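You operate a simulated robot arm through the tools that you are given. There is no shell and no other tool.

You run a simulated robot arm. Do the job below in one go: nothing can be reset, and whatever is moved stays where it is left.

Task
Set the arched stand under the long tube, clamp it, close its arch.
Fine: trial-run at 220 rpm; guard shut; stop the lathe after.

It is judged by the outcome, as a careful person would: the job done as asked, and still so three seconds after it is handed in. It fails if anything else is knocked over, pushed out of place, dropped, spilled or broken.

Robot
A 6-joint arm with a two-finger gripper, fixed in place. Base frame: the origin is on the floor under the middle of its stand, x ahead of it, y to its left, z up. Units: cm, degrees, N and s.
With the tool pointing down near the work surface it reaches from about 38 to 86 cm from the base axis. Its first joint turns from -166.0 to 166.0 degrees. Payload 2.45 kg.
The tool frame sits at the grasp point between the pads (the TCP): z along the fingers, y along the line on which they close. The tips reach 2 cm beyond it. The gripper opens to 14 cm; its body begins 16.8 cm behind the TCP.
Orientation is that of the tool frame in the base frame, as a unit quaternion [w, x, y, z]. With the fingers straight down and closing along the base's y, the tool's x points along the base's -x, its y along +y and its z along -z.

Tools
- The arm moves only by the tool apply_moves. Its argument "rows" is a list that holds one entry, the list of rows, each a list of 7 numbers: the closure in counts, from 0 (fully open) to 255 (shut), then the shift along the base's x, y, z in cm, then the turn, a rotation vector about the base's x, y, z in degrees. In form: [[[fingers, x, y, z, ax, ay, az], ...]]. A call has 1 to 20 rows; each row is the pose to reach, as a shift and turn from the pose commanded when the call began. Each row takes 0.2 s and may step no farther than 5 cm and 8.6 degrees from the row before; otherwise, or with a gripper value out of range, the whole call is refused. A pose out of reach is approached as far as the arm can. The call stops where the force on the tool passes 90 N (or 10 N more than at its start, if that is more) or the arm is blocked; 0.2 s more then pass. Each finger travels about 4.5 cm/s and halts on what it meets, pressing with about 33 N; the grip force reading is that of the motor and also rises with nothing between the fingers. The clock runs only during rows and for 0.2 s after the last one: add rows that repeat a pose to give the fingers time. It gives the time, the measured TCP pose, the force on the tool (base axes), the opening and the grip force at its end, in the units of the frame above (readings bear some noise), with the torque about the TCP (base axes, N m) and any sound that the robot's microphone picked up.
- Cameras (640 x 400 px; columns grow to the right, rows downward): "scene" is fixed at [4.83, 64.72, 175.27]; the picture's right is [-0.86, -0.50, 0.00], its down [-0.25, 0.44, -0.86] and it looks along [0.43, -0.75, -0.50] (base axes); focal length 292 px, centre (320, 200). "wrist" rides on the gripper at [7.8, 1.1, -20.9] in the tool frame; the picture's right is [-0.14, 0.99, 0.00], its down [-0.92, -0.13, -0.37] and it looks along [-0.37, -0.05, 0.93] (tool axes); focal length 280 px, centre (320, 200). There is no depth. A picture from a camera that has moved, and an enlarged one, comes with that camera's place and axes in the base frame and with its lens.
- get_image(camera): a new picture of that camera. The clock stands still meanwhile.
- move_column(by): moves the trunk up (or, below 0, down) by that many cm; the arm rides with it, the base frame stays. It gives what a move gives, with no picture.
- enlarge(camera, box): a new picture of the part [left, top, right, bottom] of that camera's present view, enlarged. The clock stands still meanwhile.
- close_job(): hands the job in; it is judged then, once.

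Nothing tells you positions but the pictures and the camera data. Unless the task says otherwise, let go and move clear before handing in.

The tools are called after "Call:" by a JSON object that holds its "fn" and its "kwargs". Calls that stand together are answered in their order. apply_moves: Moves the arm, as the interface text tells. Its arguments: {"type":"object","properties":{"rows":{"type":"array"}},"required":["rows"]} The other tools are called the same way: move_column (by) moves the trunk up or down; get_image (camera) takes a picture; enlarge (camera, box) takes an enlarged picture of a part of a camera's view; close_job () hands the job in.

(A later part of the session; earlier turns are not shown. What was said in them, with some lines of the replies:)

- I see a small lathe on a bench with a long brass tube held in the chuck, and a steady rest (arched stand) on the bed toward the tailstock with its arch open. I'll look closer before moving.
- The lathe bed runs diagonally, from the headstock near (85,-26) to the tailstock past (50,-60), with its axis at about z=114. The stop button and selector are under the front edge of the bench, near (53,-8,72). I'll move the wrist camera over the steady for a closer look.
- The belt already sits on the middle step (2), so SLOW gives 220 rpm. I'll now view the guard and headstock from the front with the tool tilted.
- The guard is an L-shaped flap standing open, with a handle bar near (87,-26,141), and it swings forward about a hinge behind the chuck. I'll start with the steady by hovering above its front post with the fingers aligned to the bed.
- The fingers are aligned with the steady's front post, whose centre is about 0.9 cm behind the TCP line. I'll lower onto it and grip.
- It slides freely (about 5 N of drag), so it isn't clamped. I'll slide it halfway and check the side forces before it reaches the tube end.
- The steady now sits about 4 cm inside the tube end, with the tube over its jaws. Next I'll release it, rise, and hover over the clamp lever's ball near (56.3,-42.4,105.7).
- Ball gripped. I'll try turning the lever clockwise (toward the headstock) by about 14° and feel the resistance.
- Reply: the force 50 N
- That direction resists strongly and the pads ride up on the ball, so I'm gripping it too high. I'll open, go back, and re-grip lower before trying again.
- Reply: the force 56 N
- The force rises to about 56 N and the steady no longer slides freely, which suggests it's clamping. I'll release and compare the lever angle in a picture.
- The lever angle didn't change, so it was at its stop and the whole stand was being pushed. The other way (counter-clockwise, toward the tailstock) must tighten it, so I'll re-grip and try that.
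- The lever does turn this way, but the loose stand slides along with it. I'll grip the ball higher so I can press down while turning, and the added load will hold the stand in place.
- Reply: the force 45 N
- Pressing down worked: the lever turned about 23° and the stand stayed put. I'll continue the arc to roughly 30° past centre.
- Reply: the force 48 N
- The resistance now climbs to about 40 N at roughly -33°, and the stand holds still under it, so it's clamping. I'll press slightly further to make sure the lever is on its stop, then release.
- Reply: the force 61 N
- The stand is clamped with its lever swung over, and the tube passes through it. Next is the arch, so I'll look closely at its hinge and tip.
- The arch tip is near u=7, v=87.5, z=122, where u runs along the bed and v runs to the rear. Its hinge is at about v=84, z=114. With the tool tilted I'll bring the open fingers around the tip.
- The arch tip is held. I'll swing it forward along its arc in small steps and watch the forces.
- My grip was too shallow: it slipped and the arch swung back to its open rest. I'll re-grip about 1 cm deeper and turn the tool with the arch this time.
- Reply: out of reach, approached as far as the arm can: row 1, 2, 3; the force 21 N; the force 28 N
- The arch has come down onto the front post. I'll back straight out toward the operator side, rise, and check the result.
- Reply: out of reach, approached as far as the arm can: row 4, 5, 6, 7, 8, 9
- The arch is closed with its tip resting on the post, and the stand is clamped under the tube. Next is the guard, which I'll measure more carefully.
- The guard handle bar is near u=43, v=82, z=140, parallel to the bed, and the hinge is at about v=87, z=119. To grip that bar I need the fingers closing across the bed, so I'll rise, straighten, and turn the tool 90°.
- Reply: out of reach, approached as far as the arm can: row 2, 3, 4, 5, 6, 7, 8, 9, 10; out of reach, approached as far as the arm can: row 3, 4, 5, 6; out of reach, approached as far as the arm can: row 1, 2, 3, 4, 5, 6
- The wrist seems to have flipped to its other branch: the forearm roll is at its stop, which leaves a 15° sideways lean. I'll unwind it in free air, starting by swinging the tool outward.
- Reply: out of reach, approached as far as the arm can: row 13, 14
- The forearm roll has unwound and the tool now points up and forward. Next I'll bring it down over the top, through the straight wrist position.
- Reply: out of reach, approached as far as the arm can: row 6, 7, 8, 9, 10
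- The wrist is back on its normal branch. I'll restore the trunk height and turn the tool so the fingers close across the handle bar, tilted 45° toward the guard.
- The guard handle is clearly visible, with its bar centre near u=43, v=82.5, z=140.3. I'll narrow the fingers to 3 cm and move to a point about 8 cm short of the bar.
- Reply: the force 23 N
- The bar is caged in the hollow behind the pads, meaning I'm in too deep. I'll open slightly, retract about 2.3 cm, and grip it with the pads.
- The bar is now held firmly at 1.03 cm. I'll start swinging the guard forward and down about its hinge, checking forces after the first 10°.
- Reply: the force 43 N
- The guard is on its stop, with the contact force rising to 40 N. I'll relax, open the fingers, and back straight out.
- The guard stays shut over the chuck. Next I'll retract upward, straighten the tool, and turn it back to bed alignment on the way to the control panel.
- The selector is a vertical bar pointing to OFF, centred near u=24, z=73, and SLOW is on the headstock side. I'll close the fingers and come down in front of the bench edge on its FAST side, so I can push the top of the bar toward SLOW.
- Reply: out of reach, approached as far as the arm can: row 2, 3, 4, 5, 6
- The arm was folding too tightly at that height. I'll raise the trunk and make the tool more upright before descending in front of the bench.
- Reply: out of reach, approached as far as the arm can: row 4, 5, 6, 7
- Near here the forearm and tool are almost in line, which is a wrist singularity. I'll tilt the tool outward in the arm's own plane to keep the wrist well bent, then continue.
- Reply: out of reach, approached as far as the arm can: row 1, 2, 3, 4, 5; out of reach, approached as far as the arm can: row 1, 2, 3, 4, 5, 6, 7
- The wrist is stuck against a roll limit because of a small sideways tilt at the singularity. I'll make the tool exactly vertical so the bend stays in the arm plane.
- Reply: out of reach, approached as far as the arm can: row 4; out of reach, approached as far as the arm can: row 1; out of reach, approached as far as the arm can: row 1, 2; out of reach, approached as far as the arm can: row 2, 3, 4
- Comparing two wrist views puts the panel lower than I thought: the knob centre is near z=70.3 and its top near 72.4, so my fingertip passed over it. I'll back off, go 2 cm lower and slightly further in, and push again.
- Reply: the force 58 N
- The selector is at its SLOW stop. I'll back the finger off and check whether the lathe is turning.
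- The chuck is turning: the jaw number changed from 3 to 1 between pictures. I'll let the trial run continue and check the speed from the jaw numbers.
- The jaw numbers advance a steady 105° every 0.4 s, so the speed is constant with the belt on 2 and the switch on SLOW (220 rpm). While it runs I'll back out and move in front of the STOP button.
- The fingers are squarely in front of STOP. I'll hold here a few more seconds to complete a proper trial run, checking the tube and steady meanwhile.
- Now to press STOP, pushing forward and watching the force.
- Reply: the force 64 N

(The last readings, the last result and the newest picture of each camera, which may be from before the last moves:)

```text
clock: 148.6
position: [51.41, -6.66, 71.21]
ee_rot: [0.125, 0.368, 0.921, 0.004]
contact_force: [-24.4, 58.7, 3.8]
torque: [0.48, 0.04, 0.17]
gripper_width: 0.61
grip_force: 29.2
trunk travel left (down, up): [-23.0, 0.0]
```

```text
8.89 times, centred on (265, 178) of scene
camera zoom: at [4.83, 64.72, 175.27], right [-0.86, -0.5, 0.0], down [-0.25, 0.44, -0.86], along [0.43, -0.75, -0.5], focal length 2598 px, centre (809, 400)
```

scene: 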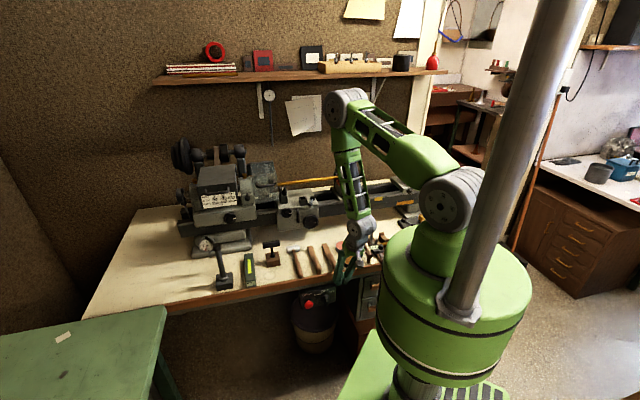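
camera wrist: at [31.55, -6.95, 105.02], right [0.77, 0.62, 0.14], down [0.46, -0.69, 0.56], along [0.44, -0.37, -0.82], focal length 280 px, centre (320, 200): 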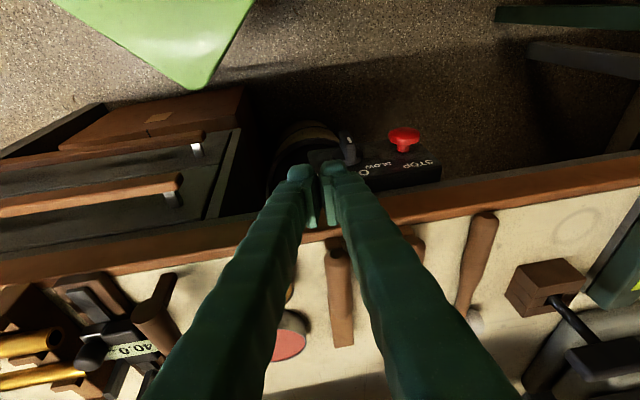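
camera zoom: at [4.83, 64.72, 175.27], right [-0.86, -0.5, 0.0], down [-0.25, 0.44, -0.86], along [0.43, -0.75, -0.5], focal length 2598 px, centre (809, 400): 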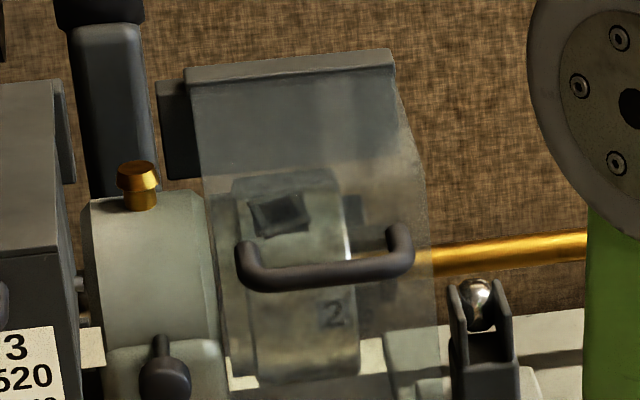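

Call:
{"fn": "apply_moves", "kwargs": {"rows": [[[255, 0, 0, 0, 0, 0, 0]]]}}

Call:
{"fn": "enlarge", "kwargs": {"camera": "scene", "box": [245, 155, 285, 200]}}

Call:
{"fn": "enlarge", "kwargs": {"camera": "scene", "box": [300, 240, 350, 320]}}

```text
clock: 149.0
position: [51.4, -6.76, 71.24]
ee_rot: [0.126, 0.368, 0.921, 0.003]
contact_force: [-23.7, 58.7, -2.8]
torque: [0.58, 0.13, 0.19]
gripper_width: 0.57
grip_force: 29.5
trunk travel left (down, up): [-23.0, 0.0]
```

```text
8.89 times, centred on (265, 178) of scene
camera zoom: at [4.83, 64.72, 175.27], right [-0.86, -0.5, 0.0], down [-0.25, 0.44, -0.86], along [0.43, -0.75, -0.5], focal length 2598 px, centre (809, 400)
```

zoom: 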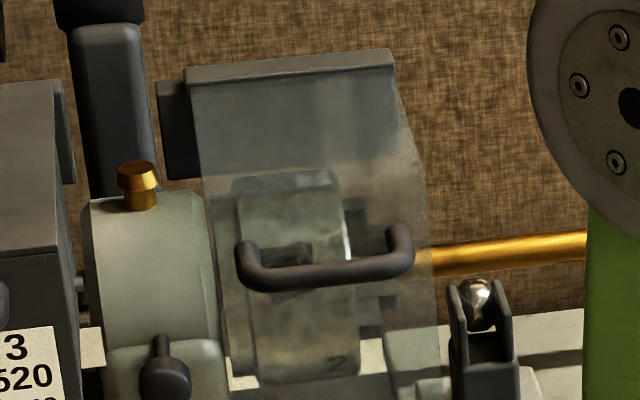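

```text
5.00 times, centred on (325, 280) of scene
camera zoom: at [4.83, 64.72, 175.27], right [-0.86, -0.5, 0.0], down [-0.25, 0.44, -0.86], along [0.43, -0.75, -0.5], focal length 1462 px, centre (295, -200)
```

zoom: 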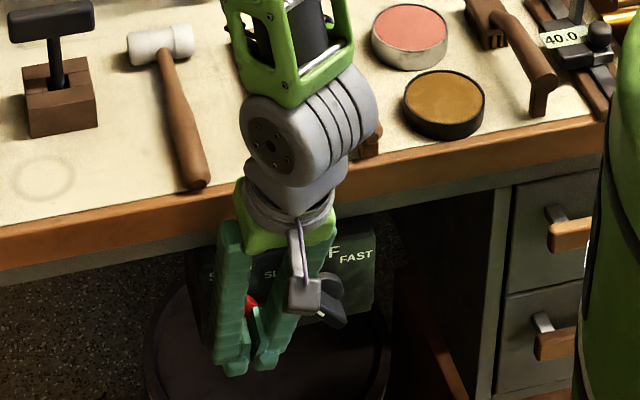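

The chuck is slowing, only 34° in 0.4 s, so STOP has registered. I'll back the finger off and confirm the spindle comes to rest.

Call:
{"fn": "apply_moves", "kwargs": {"rows": [[[255, -0.6, 0.6, 0, 0, 0, 0], [255, -1.5, 1.5, 0, 0, 0, 0], [255, -2.5, 2.5, 0, 0, 0, 0], [255, -2.5, 2.5, 0, 0, 0, 0]]]}}

Call:
{"fn": "enlarge", "kwargs": {"camera": "scene", "box": [245, 155, 285, 200]}}

Call:
{"fn": "apply_moves", "kwargs": {"rows": [[[255, 0, 0, 0, 0, 0, 0], [255, 0, 0, 0, 0, 0, 0], [255, 0, 0, 0, 0, 0, 0]]]}}

Call:
{"fn": "enlarge", "kwargs": {"camera": "scene", "box": [245, 155, 285, 200]}}

Call:
{"fn": "enlarge", "kwargs": {"camera": "wrist", "box": [180, 100, 440, 280]}}

```text
clock: 150.0
position: [49.75, -4.65, 71.38]
ee_rot: [0.132, 0.371, 0.919, 0.005]
contact_force: [-0.2, 0.2, -0.2]
torque: [0.02, 0.02, -0.01]
gripper_width: 0.02
grip_force: 29.2
trunk travel left (down, up): [-23.0, 0.0]
```

```text
8.89 times, centred on (265, 178) of scene
camera zoom: at [4.83, 64.72, 175.27], right [-0.86, -0.5, 0.0], down [-0.25, 0.44, -0.86], along [0.43, -0.75, -0.5], focal length 2598 px, centre (809, 400)
```

zoom: 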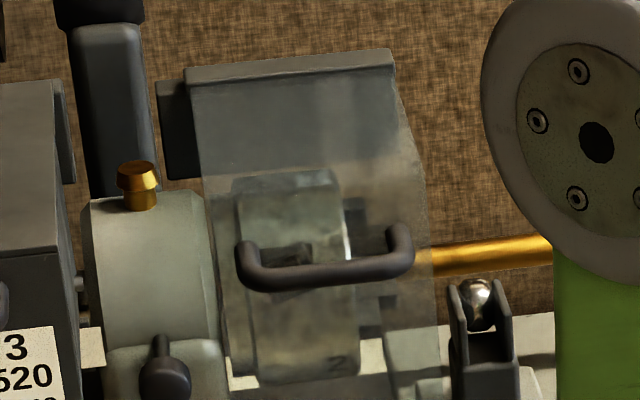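

```text
clock: 150.8
position: [49.56, -4.61, 71.37]
ee_rot: [0.131, 0.371, 0.919, 0.005]
contact_force: [0.4, 0.3, -0.6]
torque: [0.02, 0.02, 0.0]
gripper_width: 0.0
grip_force: 29.8
trunk travel left (down, up): [-23.0, 0.0]
```

```text
8.89 times, centred on (265, 178) of scene
camera zoom: at [4.83, 64.72, 175.27], right [-0.86, -0.5, 0.0], down [-0.25, 0.44, -0.86], along [0.43, -0.75, -0.5], focal length 2598 px, centre (809, 400)
```

zoom: 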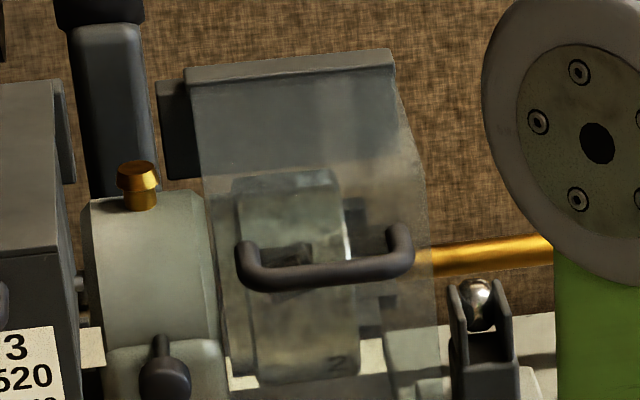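

```text
2.22 times, centred on (310, 190) of wrist
camera zoom: at [39.74, 3.26, 89.82], right [0.77, 0.62, 0.14], down [0.46, -0.69, 0.56], along [0.44, -0.37, -0.82], focal length 623 px, centre (342, 222)
```

zoom: 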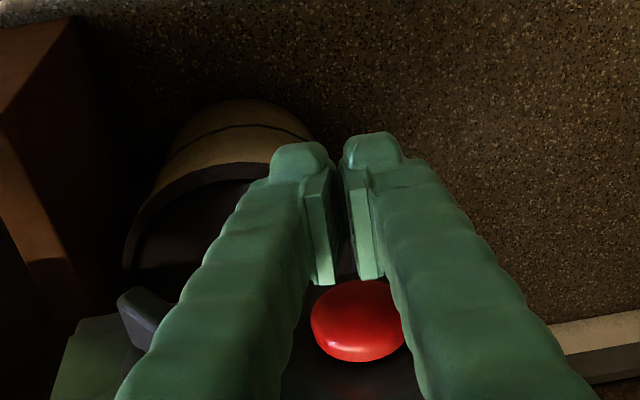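

The spindle has stopped. To leave it safe I'll also turn the selector back to OFF. Pushing from the FAST side with the fingertip below the knob axis will bring the bar flush to vertical without overshooting.

Call:
{"fn": "apply_moves", "kwargs": {"rows": [[[255, -2.3, -2.3, 0, 0, 0, 0], [255, -4.6, -4.6, 0, 0, 0, 0], [255, -6.9, -6.9, 0, 0, 0, 0], [255, -9.2, -9.2, 0, 0, 0, 0], [255, -9.2, -9.2, 0, 0, 0, 0], [255, -8.2, -10.2, 0, 0, 0, 0], [255, -7.2, -11.2, 0, 0, 0, 0], [255, -6.3, -12.1, 0, 0, 0, 0], [255, -6.3, -12.1, 0, 0, 0, 0]]]}}

Call:
{"fn": "enlarge", "kwargs": {"camera": "wrist", "box": [250, 120, 450, 250]}}

Call:
{"fn": "enlarge", "kwargs": {"camera": "scene", "box": [290, 255, 370, 325]}}

```text
clock: 152.8
position: [43.26, -16.67, 71.29]
ee_rot: [0.129, 0.371, 0.92, 0.006]
contact_force: [0.5, -0.8, -0.6]
torque: [-0.01, 0.05, 0.03]
gripper_width: 0.04
grip_force: 29.5
trunk travel left (down, up): [-23.0, 0.0]
```

```text
3.08 times, centred on (350, 185) of wrist
camera zoom: at [33.46, -8.86, 89.78], right [0.77, 0.62, 0.14], down [0.46, -0.69, 0.56], along [0.44, -0.37, -0.82], focal length 863 px, centre (228, 246)
```

zoom: 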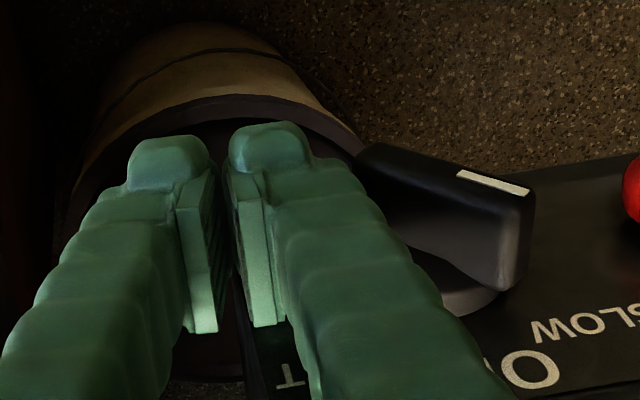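

```text
5.71 times, centred on (330, 290) of scene
camera zoom: at [4.83, 64.72, 175.27], right [-0.86, -0.5, 0.0], down [-0.25, 0.44, -0.86], along [0.43, -0.75, -0.5], focal length 1670 px, centre (263, -314)
```

zoom: 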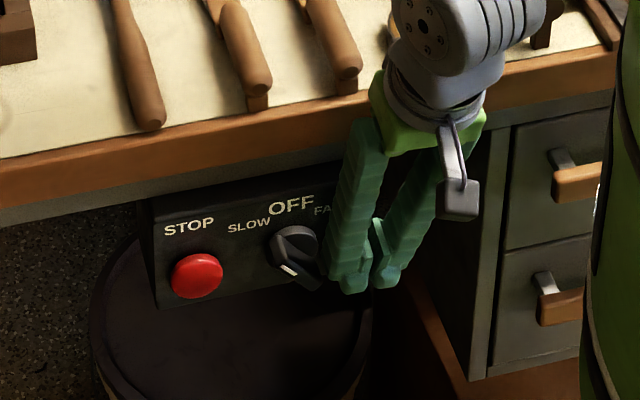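

Call:
{"fn": "apply_moves", "kwargs": {"rows": [[[255, 0.3, 0.3, 0, 0, 0, 0], [255, 0.6, 0.6, 0, 0, 0, 0], [255, 0.85, 0.85, 0, 0, 0, 0], [255, 1.1, 1.1, 0, 0, 0, 0], [255, 1.1, 1.1, 0, 0, 0, 0]]]}}

Call:
{"fn": "enlarge", "kwargs": {"camera": "wrist", "box": [250, 120, 450, 250]}}

Call:
{"fn": "enlarge", "kwargs": {"camera": "scene", "box": [290, 255, 370, 325]}}

```text
clock: 154.0
position: [44.27, -15.73, 71.32]
ee_rot: [0.13, 0.371, 0.92, 0.005]
contact_force: [-7.4, -4.0, -0.6]
torque: [-0.07, 0.09, 0.1]
gripper_width: 0.0
grip_force: 29.5
trunk travel left (down, up): [-23.0, 0.0]
```

```text
3.08 times, centred on (350, 185) of wrist
camera zoom: at [34.47, -7.74, 89.79], right [0.77, 0.62, 0.14], down [0.46, -0.69, 0.56], along [0.44, -0.37, -0.82], focal length 863 px, centre (228, 246)
```

zoom: 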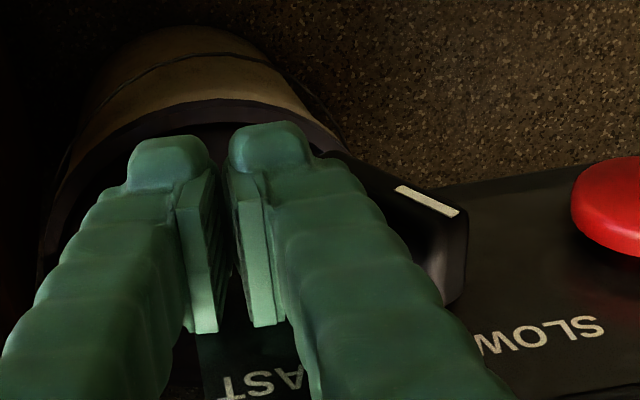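

```text
5.71 times, centred on (330, 290) of scene
camera zoom: at [4.83, 64.72, 175.27], right [-0.86, -0.5, 0.0], down [-0.25, 0.44, -0.86], along [0.43, -0.75, -0.5], focal length 1670 px, centre (263, -314)
```

zoom: 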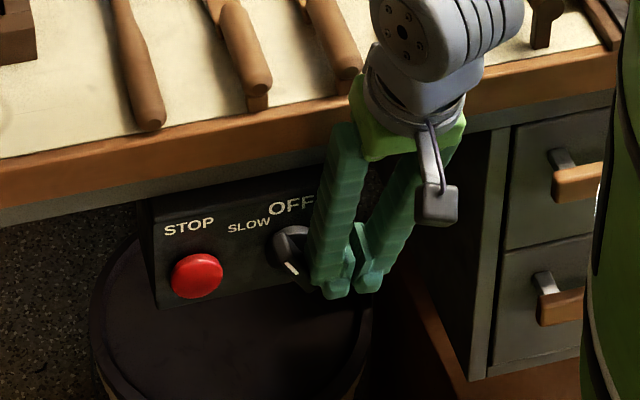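

Call:
{"fn": "apply_moves", "kwargs": {"rows": [[[255, 0.25, 0.25, 0, 0, 0, 0], [255, 0.5, 0.5, 0, 0, 0, 0], [255, 0.7, 0.7, 0, 0, 0, 0], [255, 0.7, 0.7, 0, 0, 0, 0]]]}}

Call:
{"fn": "enlarge", "kwargs": {"camera": "scene", "box": [300, 275, 340, 315]}}

Call:
{"fn": "enlarge", "kwargs": {"camera": "wrist", "box": [250, 120, 450, 250]}}

```text
clock: 155.0
position: [44.72, -15.13, 71.3]
ee_rot: [0.131, 0.375, 0.918, 0.004]
contact_force: [-23.9, -50.5, 6.3]
torque: [0.01, -0.08, -0.81]
gripper_width: 0.0
grip_force: 29.4
trunk travel left (down, up): [-23.0, 0.0]
```

```text
10.00 times, centred on (320, 295) of scene
camera zoom: at [4.83, 64.72, 175.27], right [-0.86, -0.5, 0.0], down [-0.25, 0.44, -0.86], along [0.43, -0.75, -0.5], focal length 2923 px, centre (320, -750)
```

zoom: 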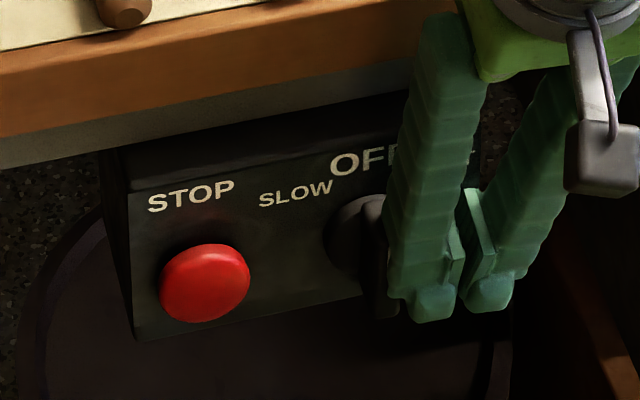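

```text
3.08 times, centred on (350, 185) of wrist
camera zoom: at [35.13, -7.3, 89.83], right [0.77, 0.62, 0.14], down [0.45, -0.69, 0.56], along [0.44, -0.37, -0.82], focal length 863 px, centre (228, 246)
```

zoom: 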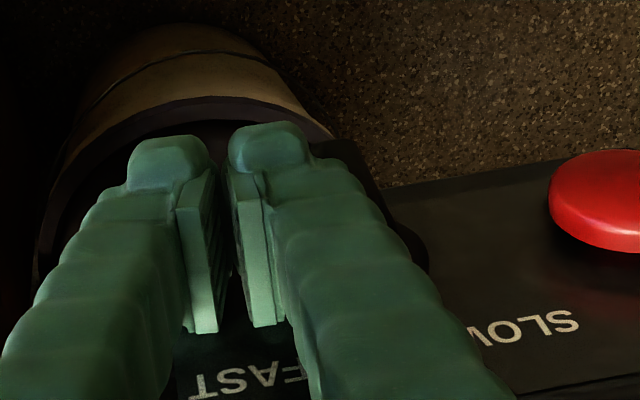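

The bar is flush against the finger, with firm resistance. I'll back off and check the selector.

Call:
{"fn": "apply_moves", "kwargs": {"rows": [[[255, -0.5, -0.5, 0, 0, 0, 0], [255, -1.2, -1.2, 0, 0, 0, 0], [255, -2.2, -0.8, 0, 0, 0, 0], [255, -4.0, 1.0, 0, 0, 0, 0], [255, -4.0, 1.0, 0, 0, 0, 0]]]}}

Call:
{"fn": "enlarge", "kwargs": {"camera": "scene", "box": [300, 275, 340, 315]}}

Call:
{"fn": "enlarge", "kwargs": {"camera": "wrist", "box": [250, 120, 450, 250]}}

Call:
{"fn": "enlarge", "kwargs": {"camera": "scene", "box": [245, 155, 285, 200]}}

```text
clock: 156.2
position: [41.11, -13.83, 71.4]
ee_rot: [0.13, 0.371, 0.919, 0.006]
contact_force: [0.7, -0.5, 0.4]
torque: [0.02, 0.0, 0.0]
gripper_width: 0.0
grip_force: 29.3
trunk travel left (down, up): [-23.0, 0.0]
```

```text
10.00 times, centred on (320, 295) of scene
camera zoom: at [4.83, 64.72, 175.27], right [-0.86, -0.5, 0.0], down [-0.25, 0.44, -0.86], along [0.43, -0.75, -0.5], focal length 2923 px, centre (320, -750)
```

zoom: 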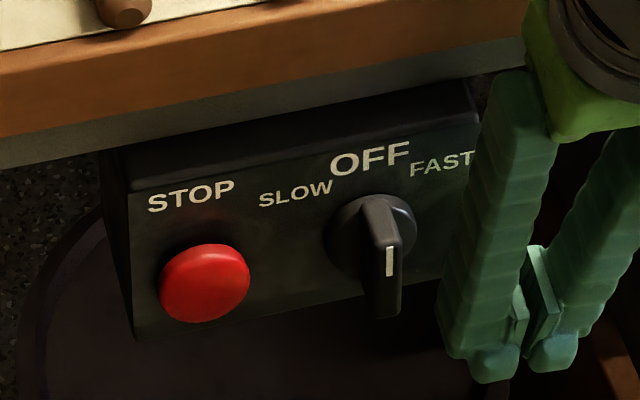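

```text
3.08 times, centred on (350, 185) of wrist
camera zoom: at [31.25, -5.98, 89.81], right [0.77, 0.62, 0.14], down [0.46, -0.69, 0.56], along [0.44, -0.37, -0.82], focal length 863 px, centre (228, 246)
```

zoom: 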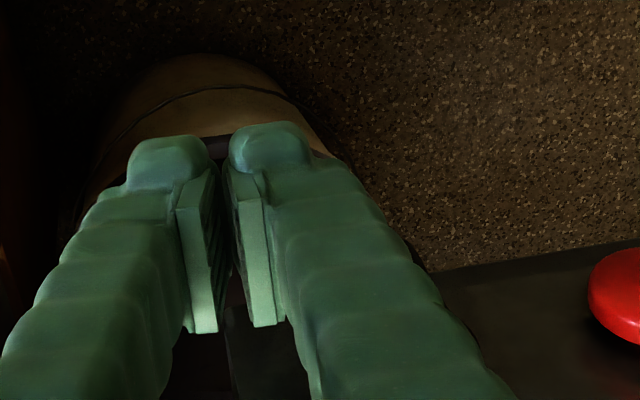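

```text
8.89 times, centred on (265, 178) of scene
camera zoom: at [4.83, 64.72, 175.27], right [-0.86, -0.5, 0.0], down [-0.25, 0.44, -0.86], along [0.43, -0.75, -0.5], focal length 2598 px, centre (809, 400)
```

zoom: 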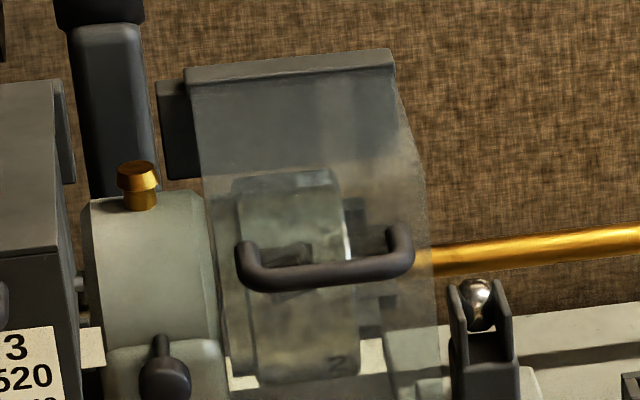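

The selector is at OFF, STOP is latched in, and the chuck is still. I'll retrace my path up and away from the bench edge.

Call:
{"fn": "apply_moves", "kwargs": {"rows": [[[255, 0, -0.3, 4, 0, 0, 0], [255, 0.1, -0.7, 8, 0, 0, 0], [255, 0.2, -1.0, 12, 0, 0, 0], [255, 0.3, -1.0, 15.2, 0, 0, 0], [255, 1.3, -1.35, 18.0, 0, 0, 0], [255, 3.3, -2.1, 20.5, 0, 0, 0], [255, 5.8, -3.0, 22.5, 0, 0, 0], [255, 8.3, -3.9, 24.0, 0, 0, 0], [255, 10.7, -4.8, 25.5, 0, 0, 0], [255, 10.7, -4.8, 30, 0, 0, 0], [255, 10.7, -4.8, 34.5, 0, 0, 0], [255, 10.7, -4.8, 39, 0, 0, 0], [255, 10.7, -4.8, 43.5, 0, 0, 0]]]}}

Call:
{"fn": "get_image", "kwargs": {"camera": "scene"}}

Call:
{"fn": "get_image", "kwargs": {"camera": "wrist"}}

```text
clock: 159.2
position: [54.83, -22.08, 114.25]
ee_rot: [0.187, 0.493, 0.847, 0.067]
contact_force: [0.9, -0.2, -0.9]
torque: [-0.07, 0.08, 0.0]
gripper_width: 0.0
grip_force: 29.1
out of reach, approached as far as the arm can: row 12, 13
trunk travel left (down, up): [-23.0, 0.0]
stopped in row 13: the arm was blocked; the commanded pose is now the measured one
```

```text
taken
```

scene: 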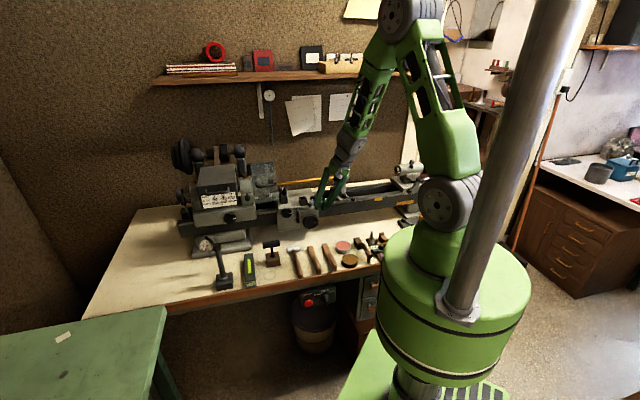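

```text
taken
camera wrist: at [44.13, -13.6, 131.94], right [0.86, 0.38, 0.33], down [0.16, -0.83, 0.53], along [0.48, -0.4, -0.78], focal length 280 px, centre (320, 200)
```

wrist: 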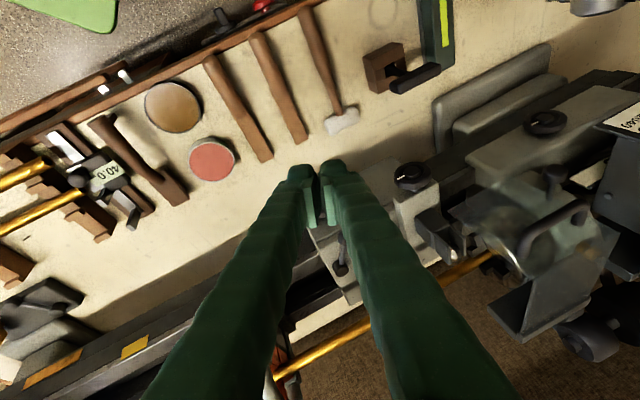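

Call:
{"fn": "enlarge", "kwargs": {"camera": "scene", "box": [260, 130, 400, 240]}}

Call:
{"fn": "enlarge", "kwargs": {"camera": "wrist", "box": [240, 130, 480, 300]}}

```text
3.64 times, centred on (330, 185) of scene
camera zoom: at [4.83, 64.72, 175.27], right [-0.86, -0.5, 0.0], down [-0.25, 0.44, -0.86], along [0.43, -0.75, -0.5], focal length 1063 px, centre (284, 254)
```

zoom: 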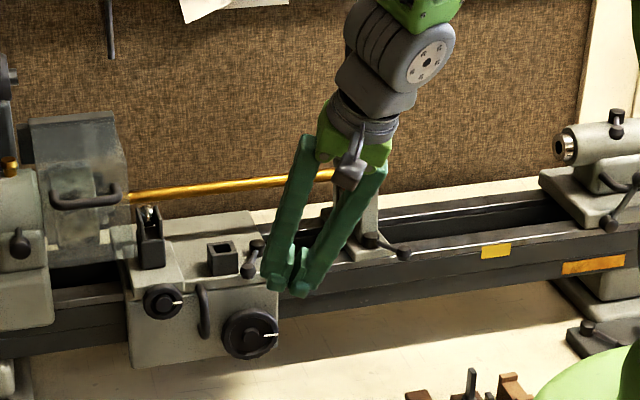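

```text
2.35 times, centred on (360, 215) of wrist
camera zoom: at [44.13, -13.6, 131.94], right [0.86, 0.38, 0.33], down [0.16, -0.83, 0.53], along [0.48, -0.4, -0.78], focal length 660 px, centre (226, 165)
```

zoom: 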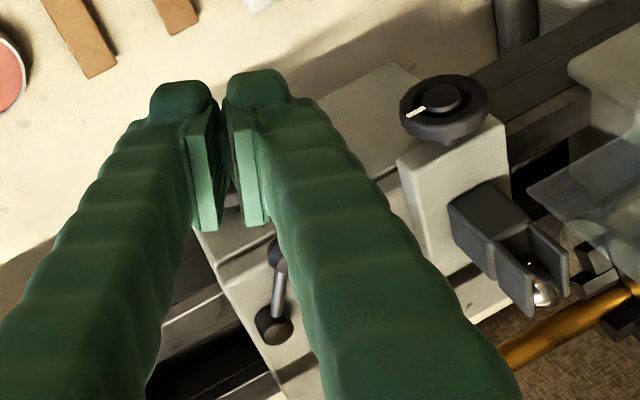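

Nothing was touched: the handwheel marks and levers are as before, and the stop was only a wrist limit. I'll rise further to stay well clear.

Call:
{"fn": "apply_moves", "kwargs": {"rows": [[[255, -0.5, 0.5, 3, 0, 0, 0], [255, -1.0, 1.2, 6, 0, 0, 0], [255, -1.5, 2.0, 9, 0, 0, 0], [255, -2.0, 3.0, 12, 0, 0, 0], [255, -2.5, 4.0, 15, 0, 0, 0], [255, -3.0, 5.0, 18, 0, 0, 0]]]}}

Call:
{"fn": "get_image", "kwargs": {"camera": "scene"}}

Call:
{"fn": "enlarge", "kwargs": {"camera": "scene", "box": [160, 120, 300, 220]}}

Call:
{"fn": "enlarge", "kwargs": {"camera": "scene", "box": [290, 140, 430, 240]}}

Call:
{"fn": "enlarge", "kwargs": {"camera": "scene", "box": [180, 210, 420, 330]}}

```text
clock: 160.6
position: [48.93, -20.34, 126.07]
ee_rot: [0.2, 0.486, 0.846, 0.086]
contact_force: [0.4, -0.1, 0.1]
torque: [0.03, -0.01, -0.03]
gripper_width: 0.01
grip_force: 29.1
out of reach, approached as far as the arm can: row 3, 4, 5, 6
trunk travel left (down, up): [-23.0, 0.0]
```

```text
taken
```

scene: 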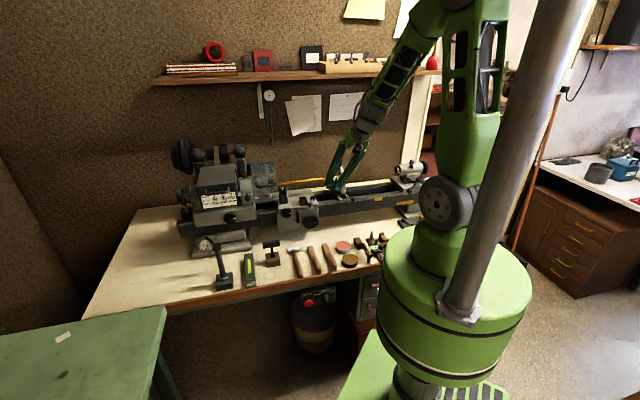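

```text
4.00 times, centred on (230, 170) of scene
camera zoom: at [4.83, 64.72, 175.27], right [-0.86, -0.5, 0.0], down [-0.25, 0.44, -0.86], along [0.43, -0.75, -0.5], focal length 1169 px, centre (680, 320)
```

zoom: 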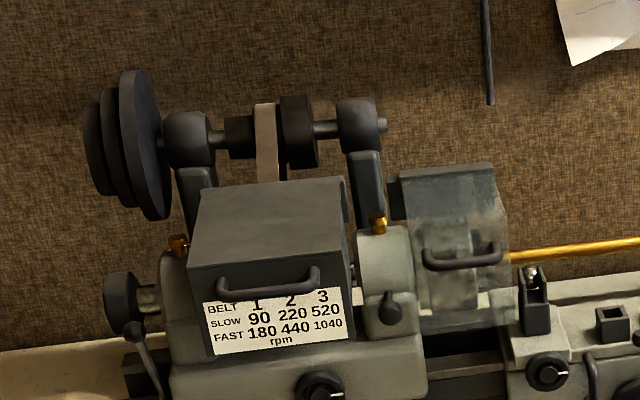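

```text
4.00 times, centred on (360, 190) of scene
camera zoom: at [4.83, 64.72, 175.27], right [-0.86, -0.5, 0.0], down [-0.25, 0.44, -0.86], along [0.43, -0.75, -0.5], focal length 1169 px, centre (160, 240)
```

zoom: 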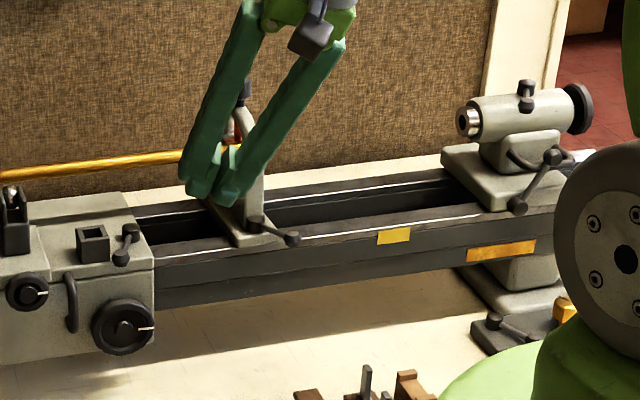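

```text
2.67 times, centred on (300, 270) of scene
camera zoom: at [4.83, 64.72, 175.27], right [-0.86, -0.5, 0.0], down [-0.25, 0.44, -0.86], along [0.43, -0.75, -0.5], focal length 779 px, centre (373, 13)
```

zoom: 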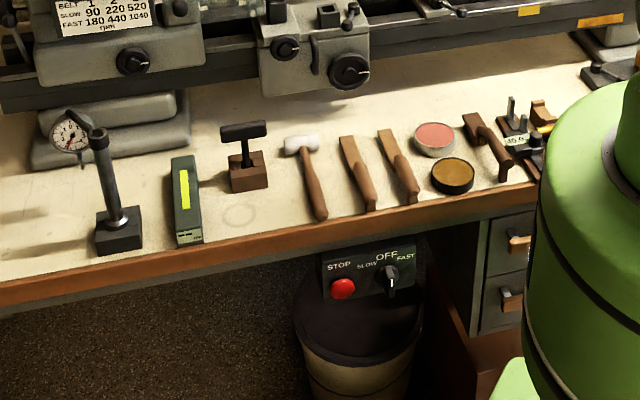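

Call:
{"fn": "apply_moves", "kwargs": {"rows": [[[255, 2, 2, 0.5, 0, 0, 0], [255, 4, 4, 1, 0, 0, 0], [255, 6, 6, 1.5, 0, 0, 0], [255, 8, 8, 2, 0, 0, 0], [255, 9, 9, 2, 0, 0, 0]]]}}

Call:
{"fn": "enlarge", "kwargs": {"camera": "scene", "box": [300, 130, 400, 220]}}

Call:
{"fn": "get_image", "kwargs": {"camera": "scene"}}

```text
clock: 161.8
position: [51.48, -17.83, 124.2]
ee_rot: [0.203, 0.486, 0.846, 0.088]
contact_force: [-0.4, -0.1, -0.2]
torque: [0.0, 0.06, -0.01]
gripper_width: 0.0
grip_force: 29.6
out of reach, approached as far as the arm can: row 1, 2, 3, 4, 5
trunk travel left (down, up): [-23.0, 0.0]
```

```text
4.44 times, centred on (350, 175) of scene
camera zoom: at [4.83, 64.72, 175.27], right [-0.86, -0.5, 0.0], down [-0.25, 0.44, -0.86], along [0.43, -0.75, -0.5], focal length 1299 px, centre (187, 311)
```

zoom: 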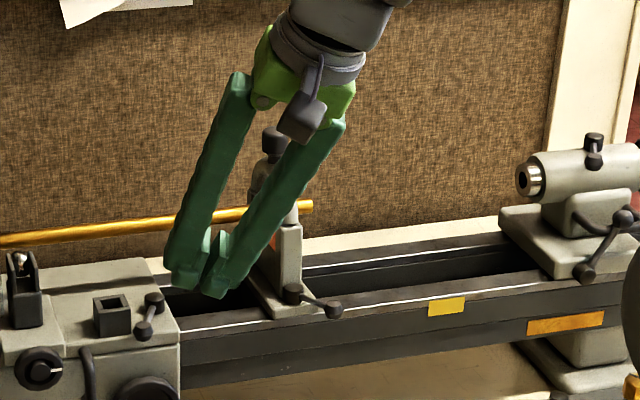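

```text
taken
```

scene: 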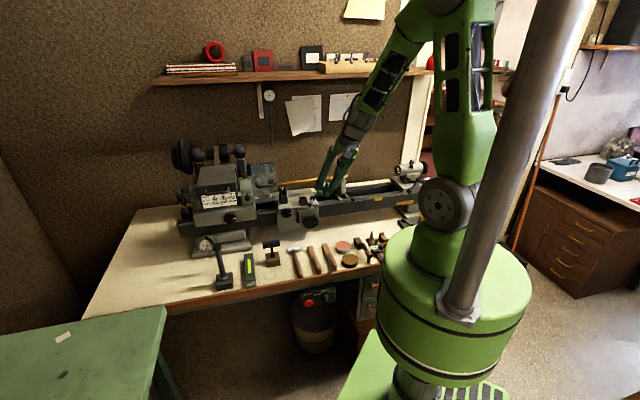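

The stand is under the tube and clamped with its arch closed, and the guard is shut. The 220 rpm trial run is done, the spindle is at rest with STOP latched and the selector at OFF, and the bench items haven't moved. The arm is clear, so I'm handing in.

Call:
{"fn": "close_job", "kwargs": {}}

```text
The job is handed in.
```

The job is handed in: the arched stand (steady) is under the long tube, clamped, and its arch is closed.

- **Stand:** I slid it along the bed until about 4 cm of tube sticks out past it, then swung the clamp lever to its stop. It held still under roughly 50 N of sideways push. The arch sits on the front post.
- **Guard:** It is swung down over the chuck and resting on its stop.
- **Trial run:** I ran it for about 11 seconds with the belt on 2 and the switch on SLOW, which the plate gives as 220 rpm. The chuck turned steadily and only inside the shut guard. I had no direct speed reading.
- **Stopping:** I pressed STOP, which stayed in, and the chuck came to rest. I then turned the switch back to OFF.

On the first try at the arch my grip slipped and it swung back to its open position. I re-gripped it and closed it, with no damage I could see.

In the last pictures the tools on the bench, the handwheels and the tailstock all looked as they were at the start. The arm is clear of the lathe and holding nothing.
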